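You operate a simulated robot arm through the tools that you are given. There is no shell and no other tool.

The job below is to be done with a simulated two-armed robot. You get a single attempt, and the scene is never put back.

Task
Hang the long white pack on A2, where the small green one hangs.
Fine: the small green pack moves, print out, to the green sliding hook, set at stop 3; the rail switch ends on Lock. Where these are worked on the way, their far stop is far enough and under half their travel is too little: rail switch.

It is judged by the outcome, as a careful person would: the job done as asked, and still so three seconds after it is handed in. It fails if anything else is knocked over, pushed out of place, dropped, spilled or broken.

Robot
Two 7-joint arms with two-finger parallel grippers on one trunk that stands fixed in place. Base frame: the origin is at the foot of the trunk, x ahead of it, y to its left, z up. Readings come in mm, degrees, newtons and seconds.
The left shoulder is at [23, 174, 1492], the right one opposite. Each reaches about 791 mm from its shoulder. Payload 3.6 kg a hand.
Tool frame (each hand has its own): the origin (TCP) lies between the finger pads and is the grasp point; the fingertips stand 30 mm ahead of it; z points along the fingers, y is the line along which they close. Largest opening 110 mm; finger width 20, thickness 10; the body of the gripper, 48 by 112 mm, starts 55 mm behind the TCP.
Orientation is that of the tool frame in the base frame, as a unit quaternion [x, y, z, w]. With the fingers straight down and closing along the base's y, the tool's x points along the base's -x, its y along +y and its z along -z.

Tools
- The arms move only by the tool step_arm. It takes "left_plan", "right_plan" or both (then of equal length, played together; a hand with none holds still); each is a list of rows, each a list of 6 numbers: the shift along the base's x, y, z in units of 300 mm (1.0 is 300 mm), then the turn, a rotation vector about the base's x, y, z in units of 120 degrees (1.0 is 120 degrees). In form: [[tx, ty, tz, ax, ay, az], ...]. A call has 1 to 20 rows; each row is the pose to reach, as a shift and turn from the pose commanded when the call began. "left_fingers" and "right_fingers" are, for a hand that has rows, the opening in per cent of the stroke, from 0 (shut) to 100 (fully open), set as the call begins (left out, the last holds). A call with a number of a shift or a turn outside -1 to 1 is refused whole. Each row takes 0.2 s and may step no farther than 50 mm and 8.6 degrees from the row before; otherwise, or with a gripper value out of range, the whole call is refused. Where a pose cannot be reached the arm comes as near as it can. A force on the tool above 50 N (or 10 N above the force at the start of the call, whichever is more), or a blocked arm, ends the call early, and 0.2 s more pass. Each finger travels about 153 mm/s and halts on what it meets, pressing with about 33 N; the grip force reading is that of the motor and also rises with nothing between the fingers. The clock runs only during rows and for 0.2 s after the last one: add rows that repeat a pose to give the fingers time. The reply holds the time, the measured pose of the TCP, the force on the tool along the base axes, the opening and the grip force, in the units named above and with some noise, with the torque about the TCP (base axes, N m) and any sound that the robot's microphone picked up.
- Cameras (640 x 400 px; columns grow to the right, rows downward): "scene" is now at [74.5, 36, 1658.6]; the picture's right is [0.39, -0.92, 0.00], its down [-0.62, -0.26, -0.74] and it looks along [0.68, 0.29, -0.67] (base axes); focal length 214 px, centre (320, 200). "left" rides on the left gripper at [72, -17, -103] in its tool frame; the picture's right is [0.23, 0.97, 0.00], its down [-0.76, 0.18, -0.62] and it looks along [-0.61, 0.14, 0.78] (tool axes); focal length 222 px, centre (320, 200). "right" rides on the right gripper at [72, 17, -103] in its tool frame; the picture's right is [-0.23, 0.97, 0.00], its down [-0.76, -0.18, -0.62] and it looks along [-0.61, -0.14, 0.78] (tool axes); focal length 222 px, centre (320, 200). There is no depth. A picture from a camera that has moved, and an enlarged one, comes with that camera's place and axes in the base frame and with its lens. The place of the scene camera against the robot may be out by one fixed shift of up to 25 mm in any direction.
- get_image(camera): a new picture of that camera. No time passes.
- slide_trunk(by): moves the trunk up (or, below 0, down) by that many mm; the arms and the scene camera ride with it, the base frame stays. It gives what a move gives, with no picture.
- pan_tilt(pan, tilt): turns the head with the scene camera to pan (to the left, within 86 degrees either way) and tilt (down, from -29 to 69), counted from straight ahead of the robot (the tilt from the chest, where the trunk bows). It gives what a move gives.
- inspect(camera, box): a new picture of the part [left, top, right, bottom] of that camera's present view, enlarged. No time passes.
- hand_in(): hands the job in; it is judged then, once.

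Nothing tells you positions but the pictures and the camera data. Unless the task says otherwise, let go and move clear before handing in.

The tools are called after "Request:" as a command line: name --argument value ..., lists and objects as JSON in quotes. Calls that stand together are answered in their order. step_arm: Moves the arms, as the interface text tells. Its arguments: {"type":"object","properties":{"left_plan":{"type":"array","items":{"type":"array","items":{"type":"number"}}},"left_fingers":{"type":"number"},"right_plan":{"type":"array","items":{"type":"array","items":{"type":"number"}}},"right_fingers":{"type":"number"}},"required":[]} The other tools are called the same way: slide_trunk (by) moves the trunk up or down; pan_tilt (pan, tilt) turns the head that bears the scene camera; get_image (camera) takes a picture; inspect (camera, box) takes an enlarged picture of a part of a camera's view; hand_in () hands the job in.

At the start:

```text
t: 0.0
left_position: [310.7, 379.8, 1500.0]
left_orientation: [-0.001, 1.0, 0.0, 0.001]
left_wrist_force: [-0.4, -0.1, 0.0]
left_wrist_torque: [-0.05, 0.01, 0.02]
left_finger_gap: 110.0
left_finger_force: 0.1
right_position: [348.3, 3.6, 1540.9]
right_orientation: [0.0, 1.0, 0.0, -0.001]
right_wrist_force: [-0.3, -0.1, 0.0]
right_wrist_torque: [0.02, 0.01, 0.02]
right_finger_gap: 110.1
right_finger_force: 0.1
trunk travel left (down, up): [-605.0, 158.0]
head pan, tilt (commanded): [22.7, 42.1]
```

scene: 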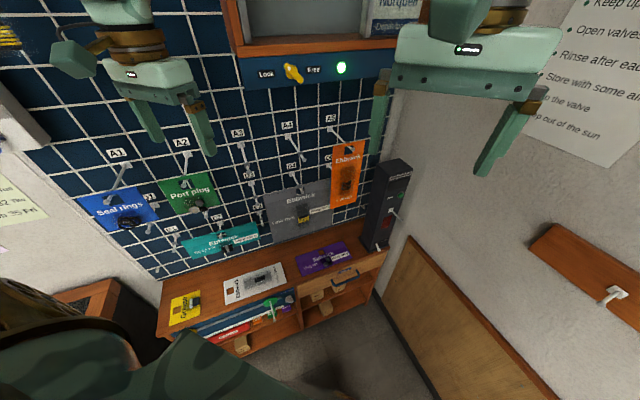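
right: 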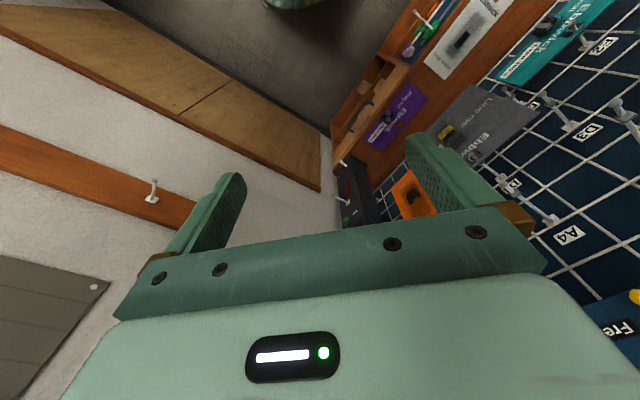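
left: 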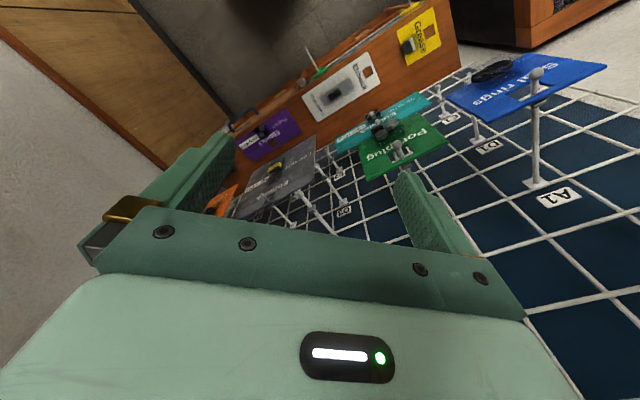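

I see a wire-grid panel with labelled hooks (A1–A5, more below), a rail with a Lock/Free switch above it, and a shelf below holding a long white pack. I'll look closer before moving anything.

Request:
inspect --camera "scene" --box '[80, 120, 280, 245]'

Request:
inspect --camera "scene" --box '[220, 30, 420, 155]'

Request:
inspect --camera "scene" --box '[220, 120, 420, 245]'

Request:
inspect --camera "scene" --box '[150, 230, 390, 380]'

```text
3.20 times, centred on (180, 182) of scene
camera zoom: at [74.5, 36.0, 1658.6], right [0.39, -0.92, 0.0], down [-0.62, -0.26, -0.74], along [0.68, 0.29, -0.67], focal length 686 px, centre (768, 256)
```

zoom: 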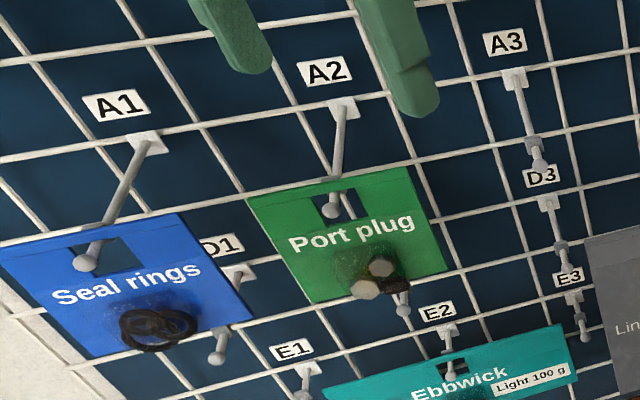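

```text
3.20 times, centred on (320, 92) of scene
camera zoom: at [74.5, 36.0, 1658.6], right [0.39, -0.92, 0.0], down [-0.62, -0.26, -0.74], along [0.68, 0.29, -0.67], focal length 686 px, centre (320, 544)
```

zoom: 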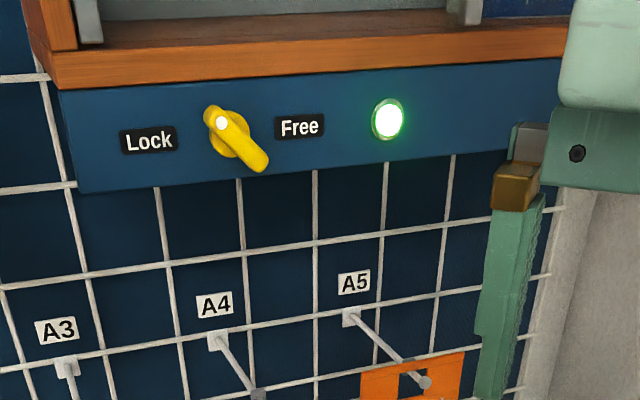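

```text
3.20 times, centred on (320, 182) of scene
camera zoom: at [74.5, 36.0, 1658.6], right [0.39, -0.92, 0.0], down [-0.62, -0.26, -0.74], along [0.68, 0.29, -0.67], focal length 686 px, centre (320, 256)
```

zoom: 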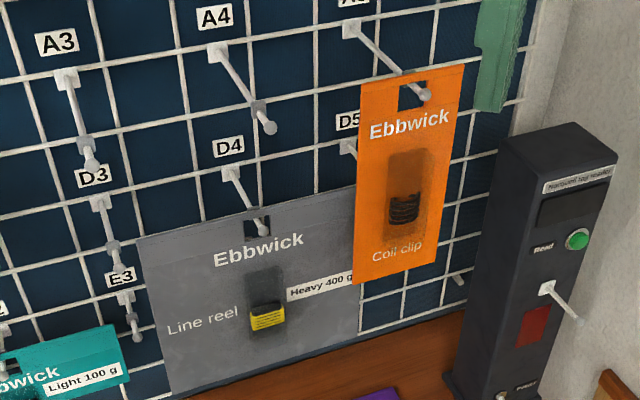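

```text
2.67 times, centred on (270, 305) of scene
camera zoom: at [74.5, 36.0, 1658.6], right [0.39, -0.92, 0.0], down [-0.62, -0.26, -0.74], along [0.68, 0.29, -0.67], focal length 572 px, centre (453, -80)
```

zoom: 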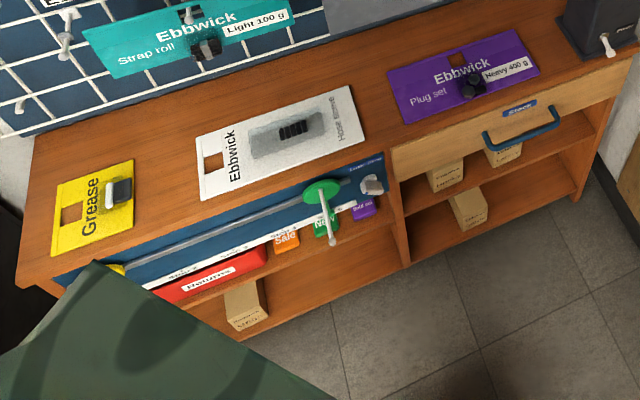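

The rail with the green sliding hook runs along the front edge of the shelf, and the switch knob points toward Free on the upper board. I'll turn the head to see the rail and the rest more closely.

Request:
pan_tilt --pan 25 --tilt 64

Request:
get_image --camera "scene"

```text
t: 0.8
left_position: [312.3, 380.6, 1500.6]
left_orientation: [-0.001, 1.0, 0.0, 0.001]
left_wrist_force: [-0.4, 0.4, 0.3]
left_wrist_torque: [0.01, -0.03, -0.03]
left_finger_gap: 110.0
left_finger_force: 0.0
right_position: [348.9, 3.2, 1542.4]
right_orientation: [0.0, 1.0, 0.0, -0.001]
right_wrist_force: [-0.5, -0.3, -0.3]
right_wrist_torque: [0.0, -0.02, -0.04]
right_finger_gap: 109.9
right_finger_force: 0.0
trunk travel left (down, up): [-605.0, 158.0]
head pan, tilt (commanded): [25.0, 64.0]
```

```text
taken
camera scene: at [53.6, 30.0, 1630.5], right [0.42, -0.91, 0.0], down [-0.81, -0.38, -0.44], along [0.4, 0.19, -0.9], focal length 214 px, centre (320, 200)
```

scene: 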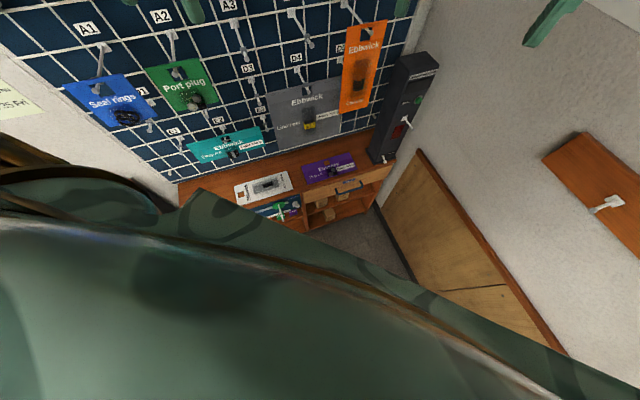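

The chest blocks steep views, so I'll put the head back near its first tilt. Then I'll raise the trunk a little (clear space above) to get a second viewpoint for triangulation.

Request:
pan_tilt --pan 30 --tilt 42

Request:
get_image --camera "scene"

Request:
slide_trunk --by 150

Request:
get_image --camera "scene"

Request:
get_image --camera "left"

Request:
get_image --camera "right"

```text
t: 1.7
left_position: [312.5, 379.4, 1500.8]
left_orientation: [-0.001, 1.0, 0.0, 0.001]
left_wrist_force: [-0.5, -0.1, -0.5]
left_wrist_torque: [-0.01, 0.02, -0.03]
left_finger_gap: 110.0
left_finger_force: 0.1
right_position: [348.1, 4.5, 1540.4]
right_orientation: [0.0, 1.0, 0.0, -0.001]
right_wrist_force: [0.4, -0.6, -0.6]
right_wrist_torque: [-0.01, -0.01, -0.02]
right_finger_gap: 109.9
right_finger_force: 0.0
trunk travel left (down, up): [-605.0, 158.0]
head pan, tilt (commanded): [30.0, 42.0]
```

```text
taken
camera scene: at [69.8, 45.5, 1658.7], right [0.5, -0.87, 0.0], down [-0.58, -0.33, -0.74], along [0.64, 0.37, -0.67], focal length 214 px, centre (320, 200)
```

scene: 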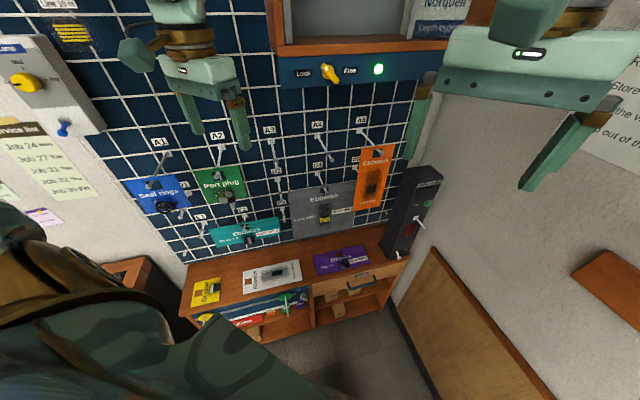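

```text
t: 3.5
left_position: [311.6, 380.5, 1650.7]
left_orientation: [-0.001, 1.0, 0.0, 0.001]
left_wrist_force: [0.7, -0.1, 0.0]
left_wrist_torque: [0.0, 0.01, -0.02]
left_finger_gap: 110.1
left_finger_force: 0.0
right_position: [348.5, 3.6, 1691.4]
right_orientation: [0.0, 1.0, 0.0, -0.001]
right_wrist_force: [-0.1, 0.4, 0.1]
right_wrist_torque: [-0.01, -0.02, 0.01]
right_finger_gap: 110.1
right_finger_force: 0.0
trunk travel left (down, up): [-755.0, 8.0]
head pan, tilt (commanded): [30.0, 42.0]
```

```text
taken
camera scene: at [66.6, 45.6, 1808.5], right [0.5, -0.87, 0.0], down [-0.58, -0.33, -0.74], along [0.64, 0.37, -0.67], focal length 214 px, centre (320, 200)
```

scene: 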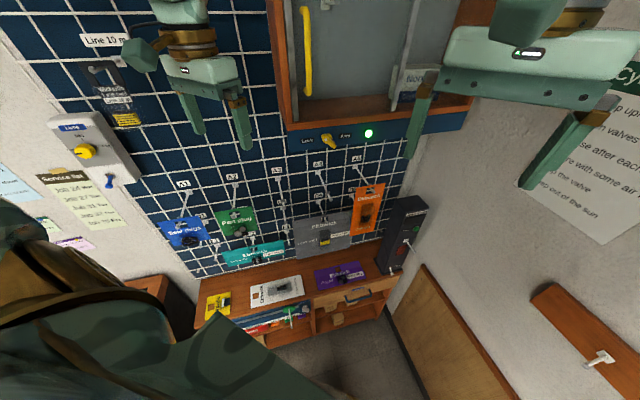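

```text
taken
camera left: at [240.1, 362.6, 1753.6], right [-0.23, 0.97, 0.0], down [0.76, 0.18, 0.62], along [0.61, 0.14, -0.78], focal length 222 px, centre (320, 200)
```

left: 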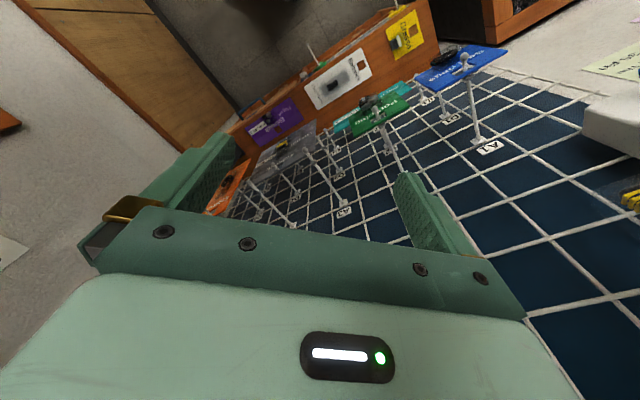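

```text
taken
camera right: at [276.7, 20.7, 1793.5], right [0.23, 0.97, 0.0], down [0.76, -0.18, 0.62], along [0.61, -0.14, -0.78], focal length 222 px, centre (320, 200)
```

right: 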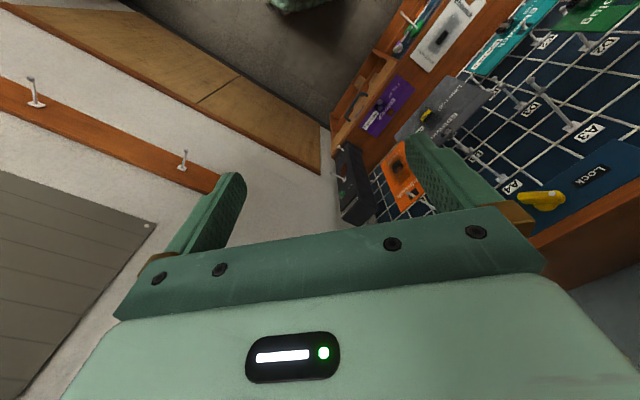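

Two heights give a baseline. I'll take enlarged views here to read pixels precisely, then lower the trunk and repeat.

Request:
inspect --camera "scene" --box '[140, 160, 300, 260]'

Request:
inspect --camera "scene" --box '[270, 110, 430, 210]'

Request:
inspect --camera "scene" --box '[190, 250, 350, 350]'

Request:
inspect --camera "scene" --box '[0, 20, 160, 120]'

```text
4.00 times, centred on (220, 210) of scene
camera zoom: at [66.6, 45.6, 1808.5], right [0.5, -0.87, 0.0], down [-0.58, -0.33, -0.74], along [0.64, 0.37, -0.67], focal length 858 px, centre (720, 160)
```

zoom: 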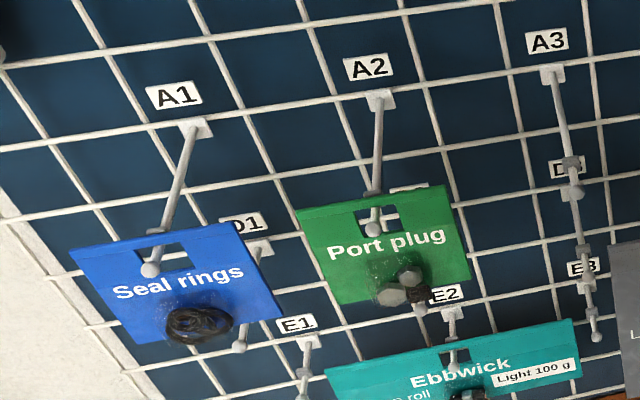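

```text
4.00 times, centred on (350, 160) of scene
camera zoom: at [66.6, 45.6, 1808.5], right [0.5, -0.87, 0.0], down [-0.58, -0.33, -0.74], along [0.64, 0.37, -0.67], focal length 858 px, centre (200, 360)
```

zoom: 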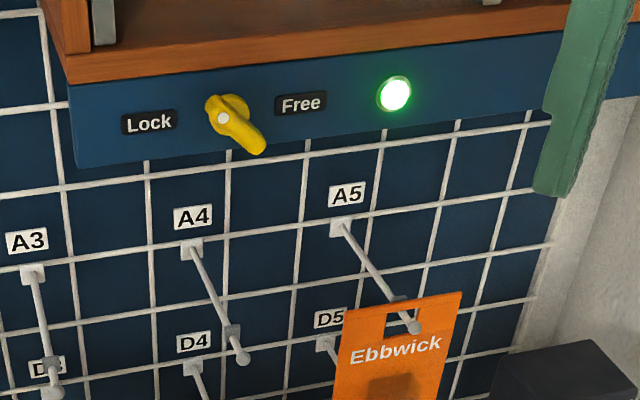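

```text
4.00 times, centred on (270, 300) of scene
camera zoom: at [66.6, 45.6, 1808.5], right [0.5, -0.87, 0.0], down [-0.58, -0.33, -0.74], along [0.64, 0.37, -0.67], focal length 858 px, centre (520, -200)
```

zoom: 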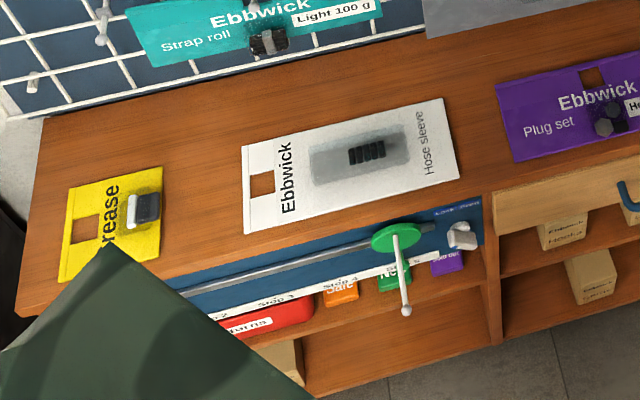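

```text
4.00 times, centred on (80, 70) of scene
camera zoom: at [66.6, 45.6, 1808.5], right [0.5, -0.87, 0.0], down [-0.58, -0.33, -0.74], along [0.64, 0.37, -0.67], focal length 858 px, centre (1280, 720)
```

zoom: 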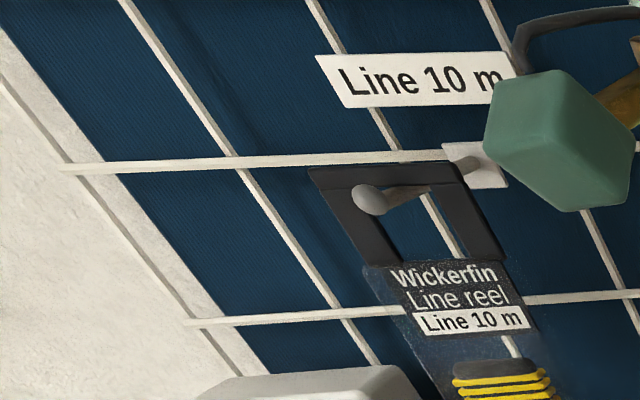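

The shelf top seems to be around z≈770 with the rail on its front edge, and there's a second knob at the rail's right end. I'll lower the trunk in stages and re-inspect.

Request:
slide_trunk --by -150

Request:
inspect --camera "scene" --box '[120, 120, 280, 220]'

Request:
inspect --camera "scene" --box '[180, 240, 340, 340]'

Request:
inspect --camera "scene" --box '[260, 40, 420, 140]'

Request:
slide_trunk --by -150

Request:
get_image --camera "scene"

Request:
get_image --camera "left"

Request:
get_image --camera "right"

```text
t: 5.2
left_position: [310.3, 379.9, 1501.4]
left_orientation: [-0.001, 1.0, 0.0, 0.001]
left_wrist_force: [0.1, -0.5, -0.1]
left_wrist_torque: [0.01, 0.04, 0.0]
left_finger_gap: 110.0
left_finger_force: 0.1
right_position: [348.3, 4.0, 1541.4]
right_orientation: [0.001, 1.0, -0.001, -0.001]
right_wrist_force: [0.1, 0.1, 0.7]
right_wrist_torque: [0.02, 0.03, 0.01]
right_finger_gap: 110.0
right_finger_force: 0.1
trunk travel left (down, up): [-605.0, 158.0]
head pan, tilt (commanded): [30.0, 42.0]
```

```text
4.00 times, centred on (200, 170) of scene
camera zoom: at [69.7, 45.6, 1658.9], right [0.5, -0.87, 0.0], down [-0.58, -0.33, -0.74], along [0.64, 0.37, -0.67], focal length 858 px, centre (800, 320)
```

zoom: 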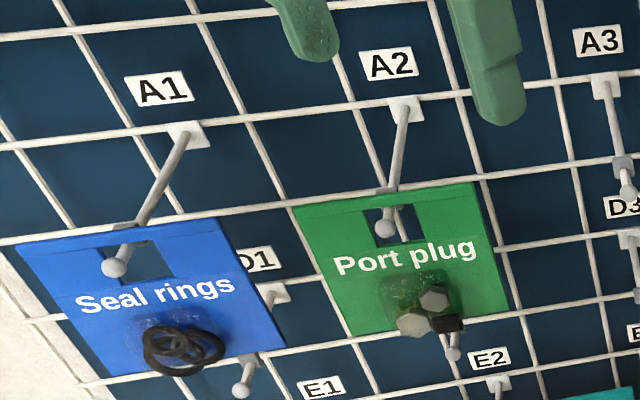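

```text
4.00 times, centred on (260, 290) of scene
camera zoom: at [69.7, 45.6, 1658.9], right [0.5, -0.87, 0.0], down [-0.58, -0.33, -0.74], along [0.64, 0.37, -0.67], focal length 858 px, centre (560, -160)
```

zoom: 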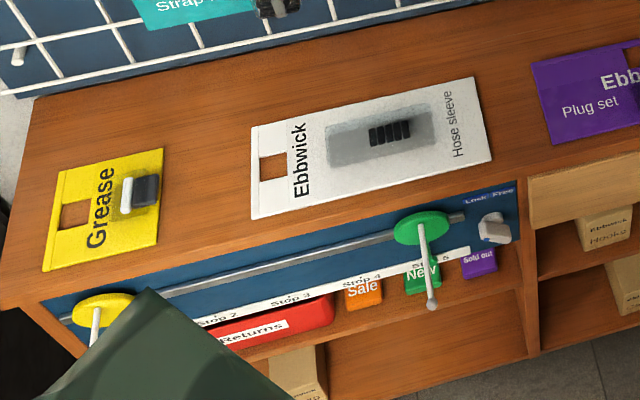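

```text
4.00 times, centred on (340, 90) of scene
camera zoom: at [69.7, 45.6, 1658.9], right [0.5, -0.87, 0.0], down [-0.58, -0.33, -0.74], along [0.64, 0.37, -0.67], focal length 858 px, centre (240, 640)
```

zoom: 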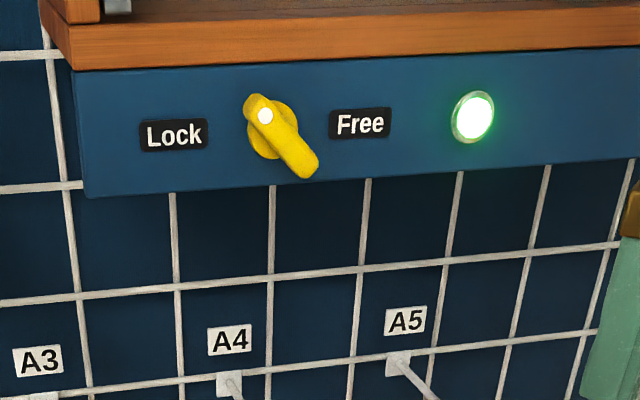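

```text
t: 7.0
left_position: [310.9, 380.9, 1349.9]
left_orientation: [-0.002, 1.0, 0.0, 0.001]
left_wrist_force: [-0.3, -0.4, -0.2]
left_wrist_torque: [0.01, 0.0, 0.01]
left_finger_gap: 110.0
left_finger_force: 0.1
right_position: [348.3, 3.7, 1390.7]
right_orientation: [0.0, 1.0, 0.0, 0.0]
right_wrist_force: [0.9, 0.5, -1.0]
right_wrist_torque: [-0.04, 0.03, -0.01]
right_finger_gap: 110.2
right_finger_force: 0.0
trunk travel left (down, up): [-455.0, 308.0]
head pan, tilt (commanded): [30.0, 42.0]
```

```text
taken
camera scene: at [87.2, 45.5, 1508.2], right [0.5, -0.87, 0.0], down [-0.58, -0.33, -0.74], along [0.64, 0.37, -0.67], focal length 214 px, centre (320, 200)
```

scene: 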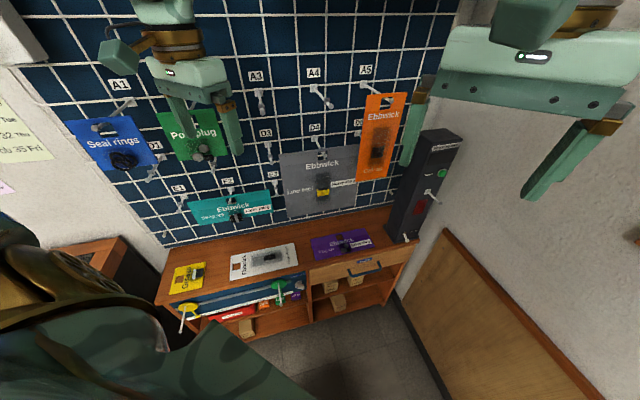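

```text
taken
camera left: at [239.6, 362.4, 1454.0], right [-0.23, 0.97, 0.0], down [0.76, 0.18, 0.62], along [0.61, 0.14, -0.78], focal length 222 px, centre (320, 200)
```

left: 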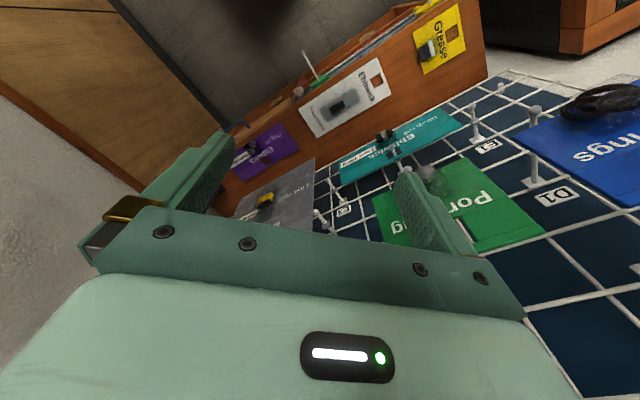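

```text
taken
camera right: at [276.2, 20.6, 1493.9], right [0.23, 0.97, 0.0], down [0.76, -0.18, 0.62], along [0.61, -0.14, -0.78], focal length 222 px, centre (320, 200)
```

right: 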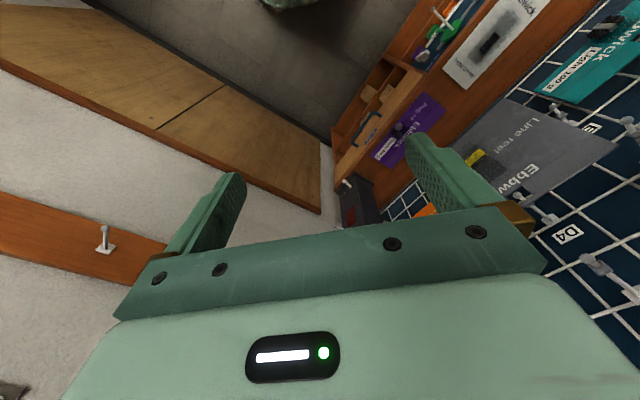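

The wall panel lies at 45°: its plane is (x+y)/√2≈730, and A2's peg runs from about (431,601,1343) to (320,495,1337). The left fingers are near that peg, so I'll draw the left hand outward first, then lower the trunk for a look at the rail.

Request:
step_arm --left_plan '[[-0.11, -0.11, 0, 0, 0, 0], [-0.22, -0.22, 0, 0, 0, 0], [-0.33, -0.33, 0, 0, 0, 0], [-0.33, -0.33, 0, 0, 0, 0]]'

Request:
slide_trunk --by -200

Request:
get_image --camera "scene"

Request:
get_image --camera "left"

Request:
get_image --camera "right"

```text
t: 8.0
left_position: [230.9, 295.4, 1313.1]
left_orientation: [-0.001, 1.0, 0.0, 0.002]
left_wrist_force: [0.5, 0.9, -0.5]
left_wrist_torque: [-0.03, -0.03, 0.0]
left_finger_gap: 109.8
left_finger_force: 0.1
left hand out of reach, approached as far as the arm can: row 1, 2, 3, 4
right_position: [348.2, 4.5, 1391.2]
right_orientation: [-0.001, 1.0, 0.001, -0.001]
right_wrist_force: [-0.8, -0.5, 0.4]
right_wrist_torque: [0.01, 0.02, 0.0]
right_finger_gap: 110.1
right_finger_force: 0.0
trunk travel left (down, up): [-455.0, 308.0]
head pan, tilt (commanded): [30.0, 42.0]
```

```text
t: 10.1
left_position: [276.9, 295.6, 1082.5]
left_orientation: [-0.001, 0.997, 0.0, -0.072]
left_wrist_force: [-0.7, -0.6, -0.5]
left_wrist_torque: [-0.01, -0.04, -0.01]
left_finger_gap: 110.0
left_finger_force: 0.0
right_position: [348.1, 5.0, 1191.5]
right_orientation: [0.0, 1.0, 0.0, 0.0]
right_wrist_force: [-0.2, 0.1, 1.5]
right_wrist_torque: [0.03, -0.02, -0.02]
right_finger_gap: 109.9
right_finger_force: 0.1
trunk travel left (down, up): [-255.0, 508.0]
head pan, tilt (commanded): [30.0, 42.0]
```

```text
taken
camera scene: at [154.8, 45.5, 1305.2], right [0.5, -0.87, 0.0], down [-0.58, -0.33, -0.74], along [0.64, 0.37, -0.67], focal length 214 px, centre (320, 200)
```

scene: 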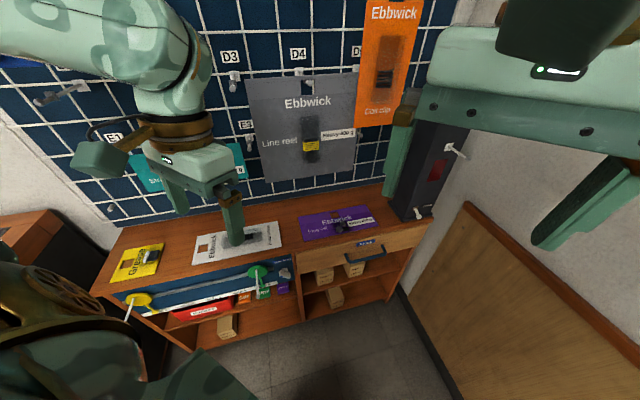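

```text
taken
camera left: at [221.2, 277.3, 1195.8], right [-0.23, 0.97, 0.03], down [0.84, 0.18, 0.51], along [0.49, 0.14, -0.86], focal length 222 px, centre (320, 200)
```

left: 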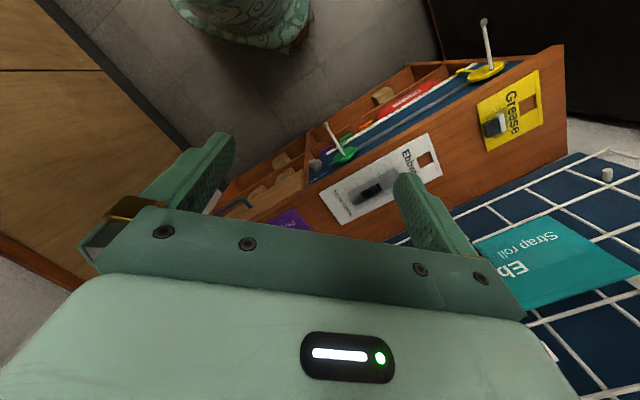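

```text
taken
camera right: at [276.0, 20.5, 1294.0], right [0.23, 0.97, 0.0], down [0.76, -0.18, 0.62], along [0.61, -0.14, -0.78], focal length 222 px, centre (320, 200)
```

right: 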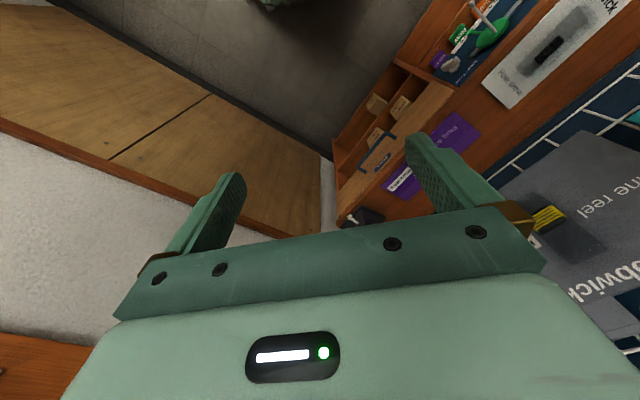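

The trunk bows forward as it drops, so the left arm is a bit cramped, but the view of the rail is clearer. I'll zoom in on the rail, hook, switch and white pack.

Request:
inspect --camera "scene" --box '[220, 240, 316, 300]'

Request:
inspect --camera "scene" --box '[110, 220, 270, 320]'

Request:
inspect --camera "right" --box '[400, 0, 560, 100]'

Request:
inspect --camera "left" --box '[280, 20, 520, 220]'

```text
6.67 times, centred on (268, 270) of scene
camera zoom: at [154.8, 45.5, 1305.2], right [0.5, -0.87, 0.0], down [-0.58, -0.33, -0.74], along [0.64, 0.37, -0.67], focal length 1430 px, centre (667, -267)
```

zoom: 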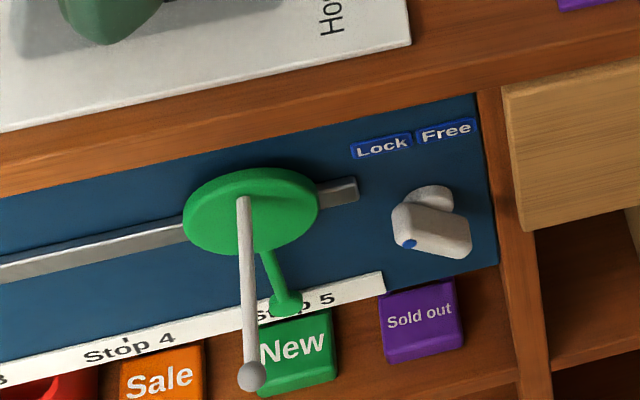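

```text
4.00 times, centred on (190, 270) of scene
camera zoom: at [154.8, 45.5, 1305.2], right [0.5, -0.87, 0.0], down [-0.58, -0.33, -0.74], along [0.64, 0.37, -0.67], focal length 858 px, centre (840, -80)
```

zoom: 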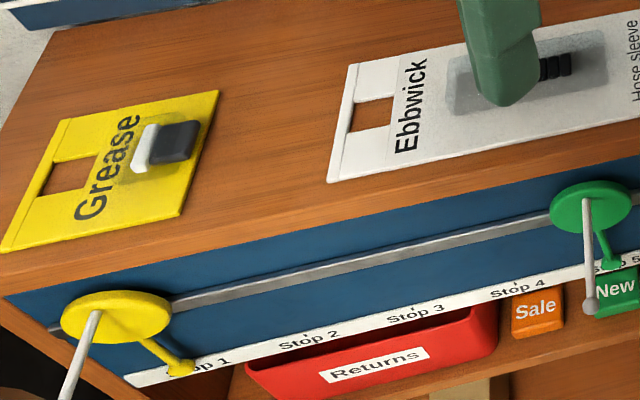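

```text
4.00 times, centred on (480, 50) of right
camera zoom: at [276.0, 20.5, 1294.0], right [0.23, 0.97, 0.0], down [0.76, -0.18, 0.62], along [0.61, -0.14, -0.78], focal length 888 px, centre (-320, 800)
```

zoom: 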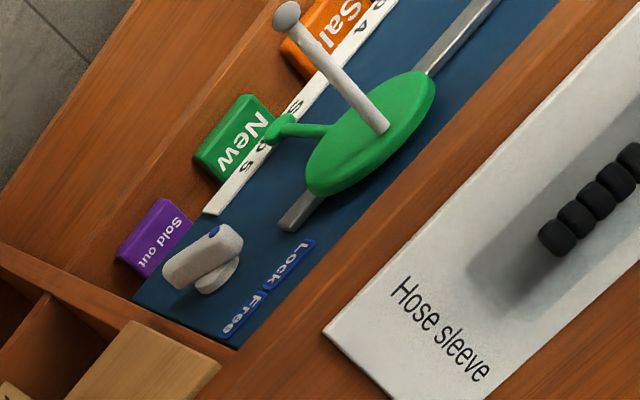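

```text
2.00 times, centred on (400, 120) of left
camera zoom: at [221.2, 277.3, 1195.8], right [-0.23, 0.97, 0.03], down [0.84, 0.18, 0.51], along [0.49, 0.14, -0.86], focal length 444 px, centre (160, 360)
```

zoom: 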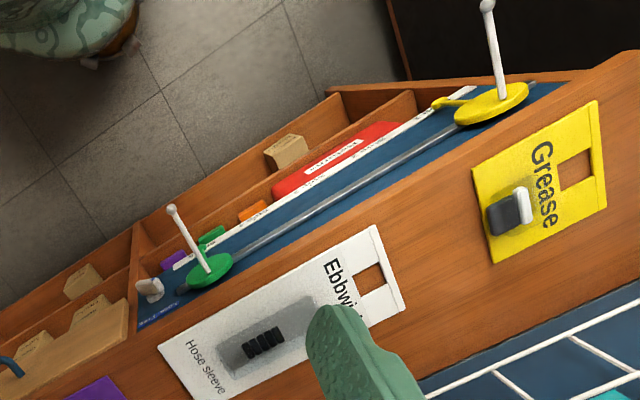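

The rail switch is the white knob beside the small Lock/Free labels. Its blue dot is on the Lock side, and the green hook sits at Stop 5. I'll look closer at the knob from both available cameras.

Request:
inspect --camera "scene" --box '[268, 254, 300, 284]'

Request:
inspect --camera "right" --box '[425, 40, 489, 90]'

Request:
inspect --camera "left" --box '[290, 90, 410, 190]'

```text
13.33 times, centred on (284, 269) of scene
camera zoom: at [154.8, 45.5, 1305.2], right [0.5, -0.87, 0.0], down [-0.58, -0.33, -0.74], along [0.64, 0.37, -0.67], focal length 2860 px, centre (800, -720)
```

zoom: 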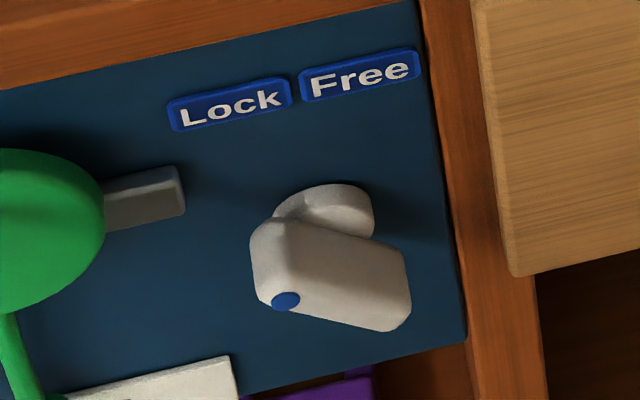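

```text
8.00 times, centred on (457, 65) of right
camera zoom: at [276.0, 20.5, 1294.0], right [0.23, 0.97, 0.0], down [0.76, -0.18, 0.62], along [0.61, -0.14, -0.78], focal length 1777 px, centre (-776, 1280)
```

zoom: 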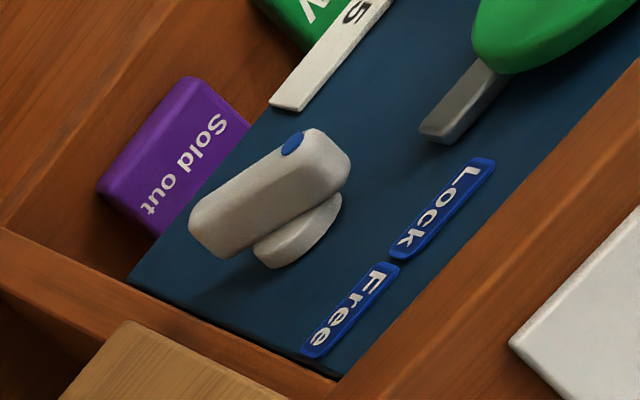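

```text
4.00 times, centred on (350, 140) of left
camera zoom: at [221.2, 277.3, 1195.8], right [-0.23, 0.97, 0.03], down [0.84, 0.18, 0.51], along [0.49, 0.14, -0.86], focal length 888 px, centre (200, 440)
```

zoom: 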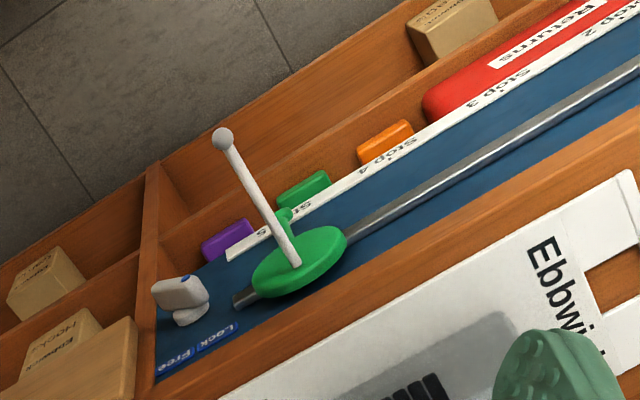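

The knob's bar sits at 45° with its dot up-left, so it is on Lock. It's centred near (438,331,628), with its axis square to the board. I'll turn the left hand to point at the board from a safe standoff before approaching.

Request:
step_arm --left_plan '[[0.025, -0.022, -0.07, 0.0244, -0.059, 0.0244], [0.05, -0.045, -0.14, 0.0489, -0.118, 0.0489], [0.074, -0.067, -0.21, 0.0733, -0.1769, 0.0733], [0.099, -0.09, -0.28, 0.0977, -0.2359, 0.0977], [0.124, -0.112, -0.35, 0.1222, -0.2949, 0.1222], [0.148, -0.135, -0.42, 0.1466, -0.3539, 0.1466], [0.173, -0.157, -0.49, 0.171, -0.4128, 0.171], [0.198, -0.18, -0.56, 0.1955, -0.4718, 0.1955], [0.222, -0.202, -0.63, 0.2199, -0.5308, 0.2199], [0.247, -0.225, -0.7, 0.2443, -0.5898, 0.2443], [0.272, -0.247, -0.77, 0.2688, -0.6487, 0.2688], [0.297, -0.27, -0.83, 0.2932, -0.7077, 0.2932], [0.297, -0.27, -0.83, 0.2932, -0.7077, 0.2932]]'

Request:
get_image --camera "scene"

Request:
get_image --camera "left"

```text
t: 12.9
left_position: [446.9, 422.5, 1008.2]
left_orientation: [-0.288, 0.699, 0.25, 0.605]
left_wrist_force: [0.9, 0.3, -0.9]
left_wrist_torque: [-0.01, 0.02, 0.01]
left_finger_gap: 110.0
left_finger_force: 0.1
left hand out of reach, approached as far as the arm can: row 1, 2, 3, 4, 5, 6, 7, 8, 9, 10, 11, 12, 13
right_position: [350.4, 3.7, 1189.8]
right_orientation: [0.0, 1.0, 0.0, -0.002]
right_wrist_force: [0.1, -0.2, 0.0]
right_wrist_torque: [-0.01, 0.0, 0.01]
right_finger_gap: 110.0
right_finger_force: 0.1
trunk travel left (down, up): [-255.0, 508.0]
head pan, tilt (commanded): [30.0, 42.0]
```

```text
taken
camera scene: at [157.5, 44.6, 1304.6], right [0.5, -0.87, 0.0], down [-0.58, -0.33, -0.74], along [0.64, 0.37, -0.67], focal length 214 px, centre (320, 200)
```

scene: 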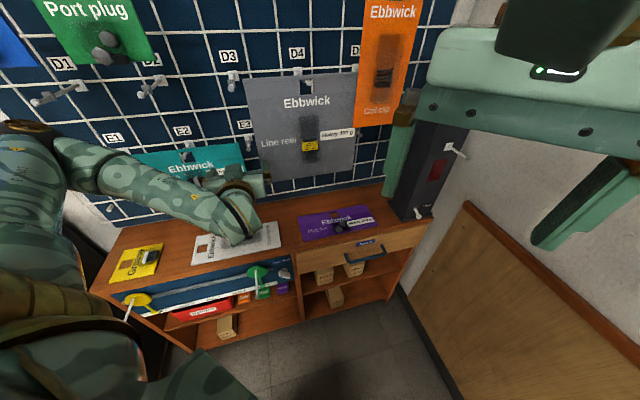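

```text
taken
camera left: at [380.5, 330.2, 951.1], right [-0.71, 0.67, -0.22], down [-0.48, -0.23, 0.84], along [0.51, 0.71, 0.49], focal length 222 px, centre (320, 200)
```

left: 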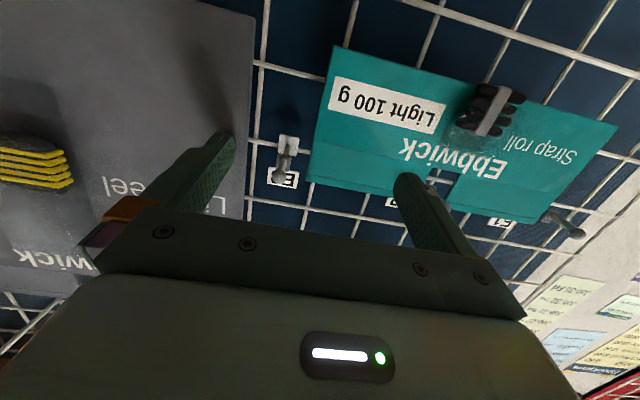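

The left hand couldn't reach that cramped pose and ended up nearer the wall than I wanted. I'll back it outward with a small step to see how the commanded pose is counted.

Request:
step_arm --left_plan '[[0.0, 0.0, -0.1, 0, 0, 0], [0.0, 0.0, -0.1, 0, 0, 0]]'

```text
t: 13.5
left_position: [446.7, 436.0, 984.4]
left_orientation: [-0.289, 0.7, 0.249, 0.604]
left_wrist_force: [-0.2, 0.2, 0.1]
left_wrist_torque: [-0.02, 0.0, 0.02]
left_finger_gap: 109.7
left_finger_force: 0.0
left hand out of reach, approached as far as the arm can: row 1, 2
right_position: [348.5, 4.0, 1190.2]
right_orientation: [0.0, 1.0, 0.0, -0.001]
right_wrist_force: [-0.2, 0.4, -0.3]
right_wrist_torque: [0.01, -0.02, -0.03]
right_finger_gap: 110.0
right_finger_force: 0.1
trunk travel left (down, up): [-255.0, 508.0]
head pan, tilt (commanded): [30.0, 42.0]
```

The commanded pose is clearly still the unreachable one. I'll move the command to a nearer, reachable point outward of where the hand is now.

Request:
step_arm --left_plan '[[0.075, 0.12, 0.0, 0, 0, 0], [0.15, 0.24, 0.0, 0, 0, 0], [0.225, 0.36, 0.0, 0, 0, 0], [0.3, 0.483, 0.0, 0, 0, 0], [0.3, 0.483, 0.0, 0, 0, 0], [0.3, 0.483, 0.0, 0, 0, 0]]'

Request:
get_image --camera "scene"

```text
t: 14.2
left_position: [486.5, 497.3, 976.9]
left_orientation: [-0.29, 0.707, 0.244, 0.597]
left_wrist_force: [-21.5, -19.7, 3.7]
left_wrist_torque: [0.55, -0.3, 1.72]
left_finger_gap: 109.9
left_finger_force: 0.1
right_position: [348.0, 3.5, 1190.0]
right_orientation: [0.0, 1.0, 0.0, 0.0]
right_wrist_force: [0.3, -0.5, 0.4]
right_wrist_torque: [-0.02, 0.06, 0.02]
right_finger_gap: 110.2
right_finger_force: 0.1
trunk travel left (down, up): [-255.0, 508.0]
head pan, tilt (commanded): [30.0, 42.0]
stopped in row 3 (left hand): the force on the tool passed its limit at 109 N (the readings are from after the stop); the commanded pose is now the measured one
```

```text
taken
camera scene: at [155.2, 45.1, 1305.1], right [0.5, -0.87, 0.0], down [-0.58, -0.33, -0.74], along [0.64, 0.37, -0.67], focal length 214 px, centre (320, 200)
```

scene: 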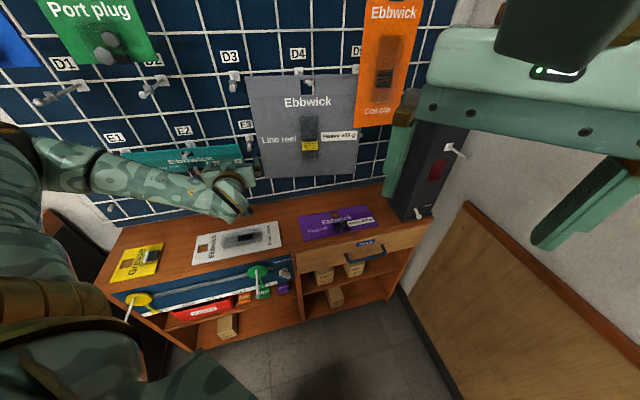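

The fingertips touched the wall panel and the call stopped, so the command does follow the achieved pose. I'll back straight out along the wall normal now and check that nothing shifted.

Request:
step_arm --left_plan '[[-0.05, -0.05, 0, 0, 0, 0], [-0.1, -0.1, 0, 0, 0, 0], [-0.15, -0.15, 0, 0, 0, 0], [-0.15, -0.15, 0, 0, 0, 0]]'

Request:
get_image --camera "left"

Request:
get_image --camera "scene"

```text
t: 15.2
left_position: [440.7, 454.6, 976.4]
left_orientation: [-0.289, 0.706, 0.245, 0.598]
left_wrist_force: [-0.1, 0.8, -0.6]
left_wrist_torque: [0.01, -0.02, 0.01]
left_finger_gap: 110.0
left_finger_force: 0.0
right_position: [348.6, 4.7, 1190.7]
right_orientation: [0.0, 1.0, 0.0, 0.0]
right_wrist_force: [-0.3, 0.2, -0.1]
right_wrist_torque: [0.02, -0.02, -0.02]
right_finger_gap: 110.0
right_finger_force: 0.0
trunk travel left (down, up): [-255.0, 508.0]
head pan, tilt (commanded): [30.0, 42.0]
```

```text
taken
camera left: at [372.8, 361.5, 922.3], right [-0.71, 0.67, -0.22], down [-0.47, -0.22, 0.85], along [0.52, 0.71, 0.47], focal length 222 px, centre (320, 200)
```

left: 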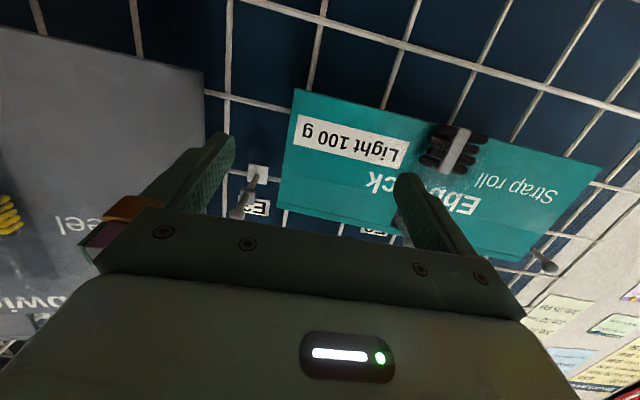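

```text
taken
camera scene: at [155.5, 45.7, 1305.0], right [0.5, -0.87, 0.0], down [-0.58, -0.33, -0.74], along [0.64, 0.37, -0.67], focal length 214 px, centre (320, 200)
```

scene: 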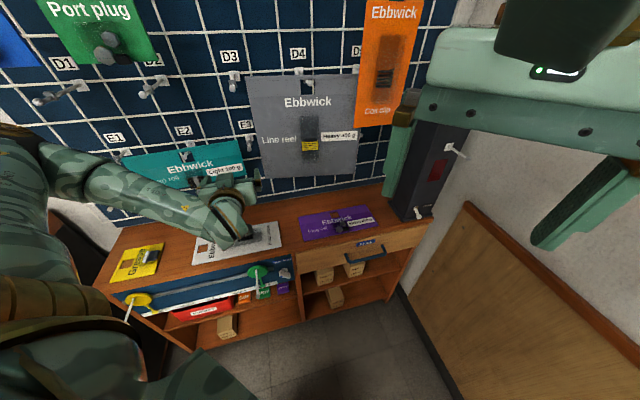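

Nothing shifted, and backing out works. I'll bring the left hand around outward and down in short, checked segments, levelling it as I go.

Request:
step_arm --left_plan '[[-0.067, 0.023, -0.037, 0.011, -0.011, 0.001], [-0.135, 0.047, -0.075, 0.022, -0.022, 0.002], [-0.202, 0.07, -0.112, 0.033, -0.033, 0.002], [-0.27, 0.094, -0.15, 0.044, -0.045, 0.003], [-0.337, 0.117, -0.187, 0.055, -0.056, 0.004], [-0.337, 0.117, -0.187, 0.055, -0.056, 0.004]]' --left_fingers 50

```text
t: 16.6
left_position: [341.2, 486.1, 920.5]
left_orientation: [-0.272, 0.653, 0.271, 0.653]
left_wrist_force: [0.2, -0.1, 0.3]
left_wrist_torque: [0.0, 0.0, 0.0]
left_finger_gap: 54.6
left_finger_force: 0.0
left hand out of reach, approached as far as the arm can: row 4
right_position: [349.8, 2.4, 1190.7]
right_orientation: [0.0, 1.0, 0.0, -0.001]
right_wrist_force: [0.6, -0.6, 0.0]
right_wrist_torque: [-0.01, -0.02, -0.02]
right_finger_gap: 109.9
right_finger_force: 0.1
trunk travel left (down, up): [-255.0, 508.0]
head pan, tilt (commanded): [30.0, 42.0]
```

Reached, and the hand is level at 45° to the base axes, pointing at the board. Next I'll go outward and down in front of the shelf.

Request:
step_arm --left_plan '[[-0.07, -0.055, -0.08, 0, 0, 0], [-0.14, -0.11, -0.16, 0, 0, 0], [-0.2, -0.16, -0.235, 0, 0, 0], [-0.24, -0.23, -0.33, 0, 0, 0], [-0.29, -0.3, -0.43, 0, 0, 0], [-0.337, -0.367, -0.53, 0, 0, 0], [-0.337, -0.367, -0.53, 0, 0, 0]]'

Request:
get_image --camera "scene"

Request:
get_image --camera "left"

```text
t: 18.2
left_position: [238.0, 379.3, 764.9]
left_orientation: [-0.274, 0.653, 0.271, 0.652]
left_wrist_force: [0.1, 0.3, 0.5]
left_wrist_torque: [-0.01, 0.03, 0.0]
left_finger_gap: 55.0
left_finger_force: 0.1
right_position: [347.9, 4.8, 1190.3]
right_orientation: [-0.001, 1.0, 0.0, -0.001]
right_wrist_force: [0.1, 0.6, 0.2]
right_wrist_torque: [-0.01, 0.01, 0.01]
right_finger_gap: 110.0
right_finger_force: 0.1
trunk travel left (down, up): [-255.0, 508.0]
head pan, tilt (commanded): [30.0, 42.0]
```

```text
taken
camera scene: at [155.2, 45.6, 1305.1], right [0.5, -0.87, 0.0], down [-0.58, -0.33, -0.74], along [0.64, 0.37, -0.67], focal length 214 px, centre (320, 200)
```

scene: 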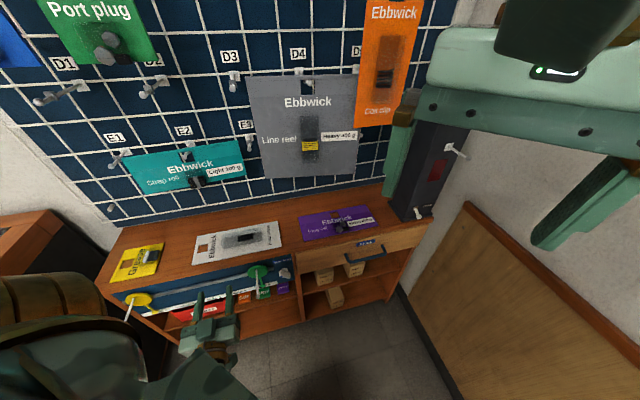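

```text
taken
camera left: at [178.0, 293.2, 692.2], right [-0.69, 0.69, -0.23], down [-0.57, -0.31, 0.76], along [0.45, 0.66, 0.6], focal length 222 px, centre (320, 200)
```

left: 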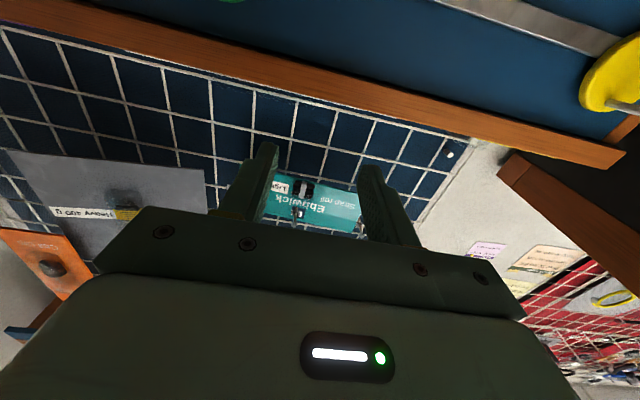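

The reach is good here and every pack is undisturbed. Next I'll move to a standoff in front of the knob and roll to match its 45° bar.

Request:
step_arm --left_plan '[[0.055, -0.125, -0.07, 0, 0, 0], [0.11, -0.25, -0.14, 0, 0, 0], [0.168, -0.37, -0.217, 0, 0, 0], [0.205, -0.385, -0.26, -0.044, -0.044, 0], [0.242, -0.4, -0.31, -0.088, -0.088, 0], [0.28, -0.415, -0.36, -0.133, -0.133, 0], [0.317, -0.43, -0.41, -0.177, -0.177, 0], [0.35, -0.44, -0.44, -0.221, -0.221, 0], [0.387, -0.447, -0.463, -0.2652, -0.2652, 0], [0.387, -0.447, -0.463, -0.2652, -0.2652, 0]]'

Request:
get_image --camera "scene"

Request:
get_image --camera "left"

```text
t: 20.4
left_position: [322.7, 254.1, 658.9]
left_orientation: [-0.395, 0.591, 0.139, 0.69]
left_wrist_force: [-0.5, 0.7, -0.3]
left_wrist_torque: [0.0, 0.0, -0.02]
left_finger_gap: 54.9
left_finger_force: 0.0
left hand out of reach, approached as far as the arm can: row 6, 7, 8, 9, 10
right_position: [348.5, 4.7, 1190.0]
right_orientation: [0.0, 1.0, 0.0, -0.001]
right_wrist_force: [-0.1, 0.5, 0.0]
right_wrist_torque: [-0.01, 0.01, 0.0]
right_finger_gap: 110.0
right_finger_force: 0.1
trunk travel left (down, up): [-255.0, 508.0]
head pan, tilt (commanded): [30.0, 42.0]
```

```text
taken
camera scene: at [155.4, 45.4, 1305.0], right [0.5, -0.87, 0.0], down [-0.58, -0.33, -0.74], along [0.64, 0.37, -0.67], focal length 214 px, centre (320, 200)
```

scene: 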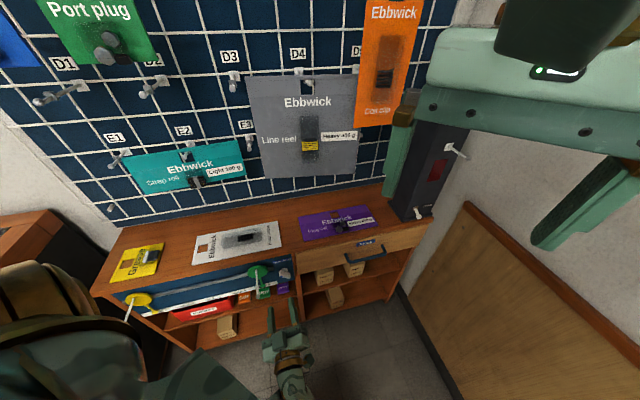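

```text
taken
camera left: at [280.7, 149.1, 599.7], right [-0.58, 0.57, -0.58], down [-0.76, -0.12, 0.64], along [0.3, 0.81, 0.5], focal length 222 px, centre (320, 200)
```

left: 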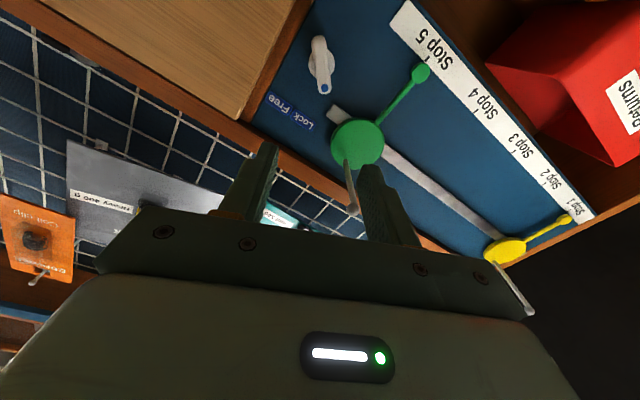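

The roll was limited at about −22°, but the left camera now has a clear view of the knob from below. I'll zoom in to refine positions.

Request:
inspect --camera "left" --box '[240, 10, 480, 160]'

Request:
inspect --camera "left" --box '[280, 20, 360, 120]'

```text
2.67 times, centred on (360, 85) of left
camera zoom: at [280.7, 149.1, 599.7], right [-0.58, 0.57, -0.58], down [-0.76, -0.12, 0.64], along [0.3, 0.81, 0.5], focal length 592 px, centre (213, 507)
```

zoom: 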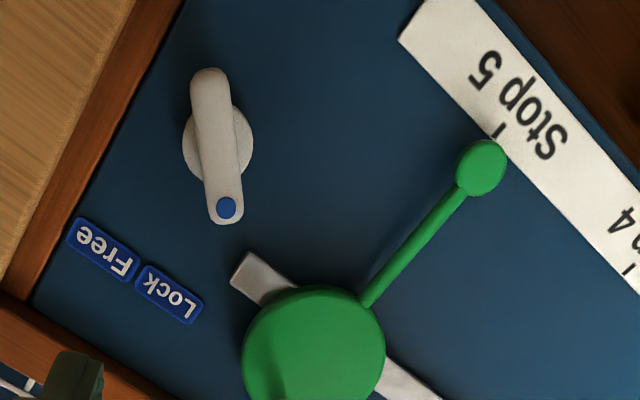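

```text
4.00 times, centred on (320, 70) of left
camera zoom: at [280.7, 149.1, 599.7], right [-0.58, 0.57, -0.58], down [-0.76, -0.12, 0.64], along [0.3, 0.81, 0.5], focal length 888 px, centre (320, 720)
```

zoom: 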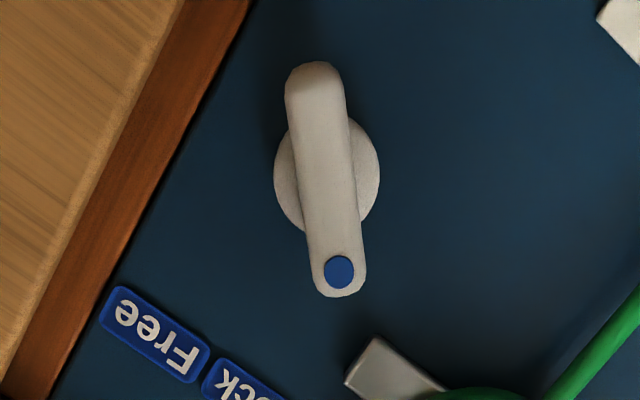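

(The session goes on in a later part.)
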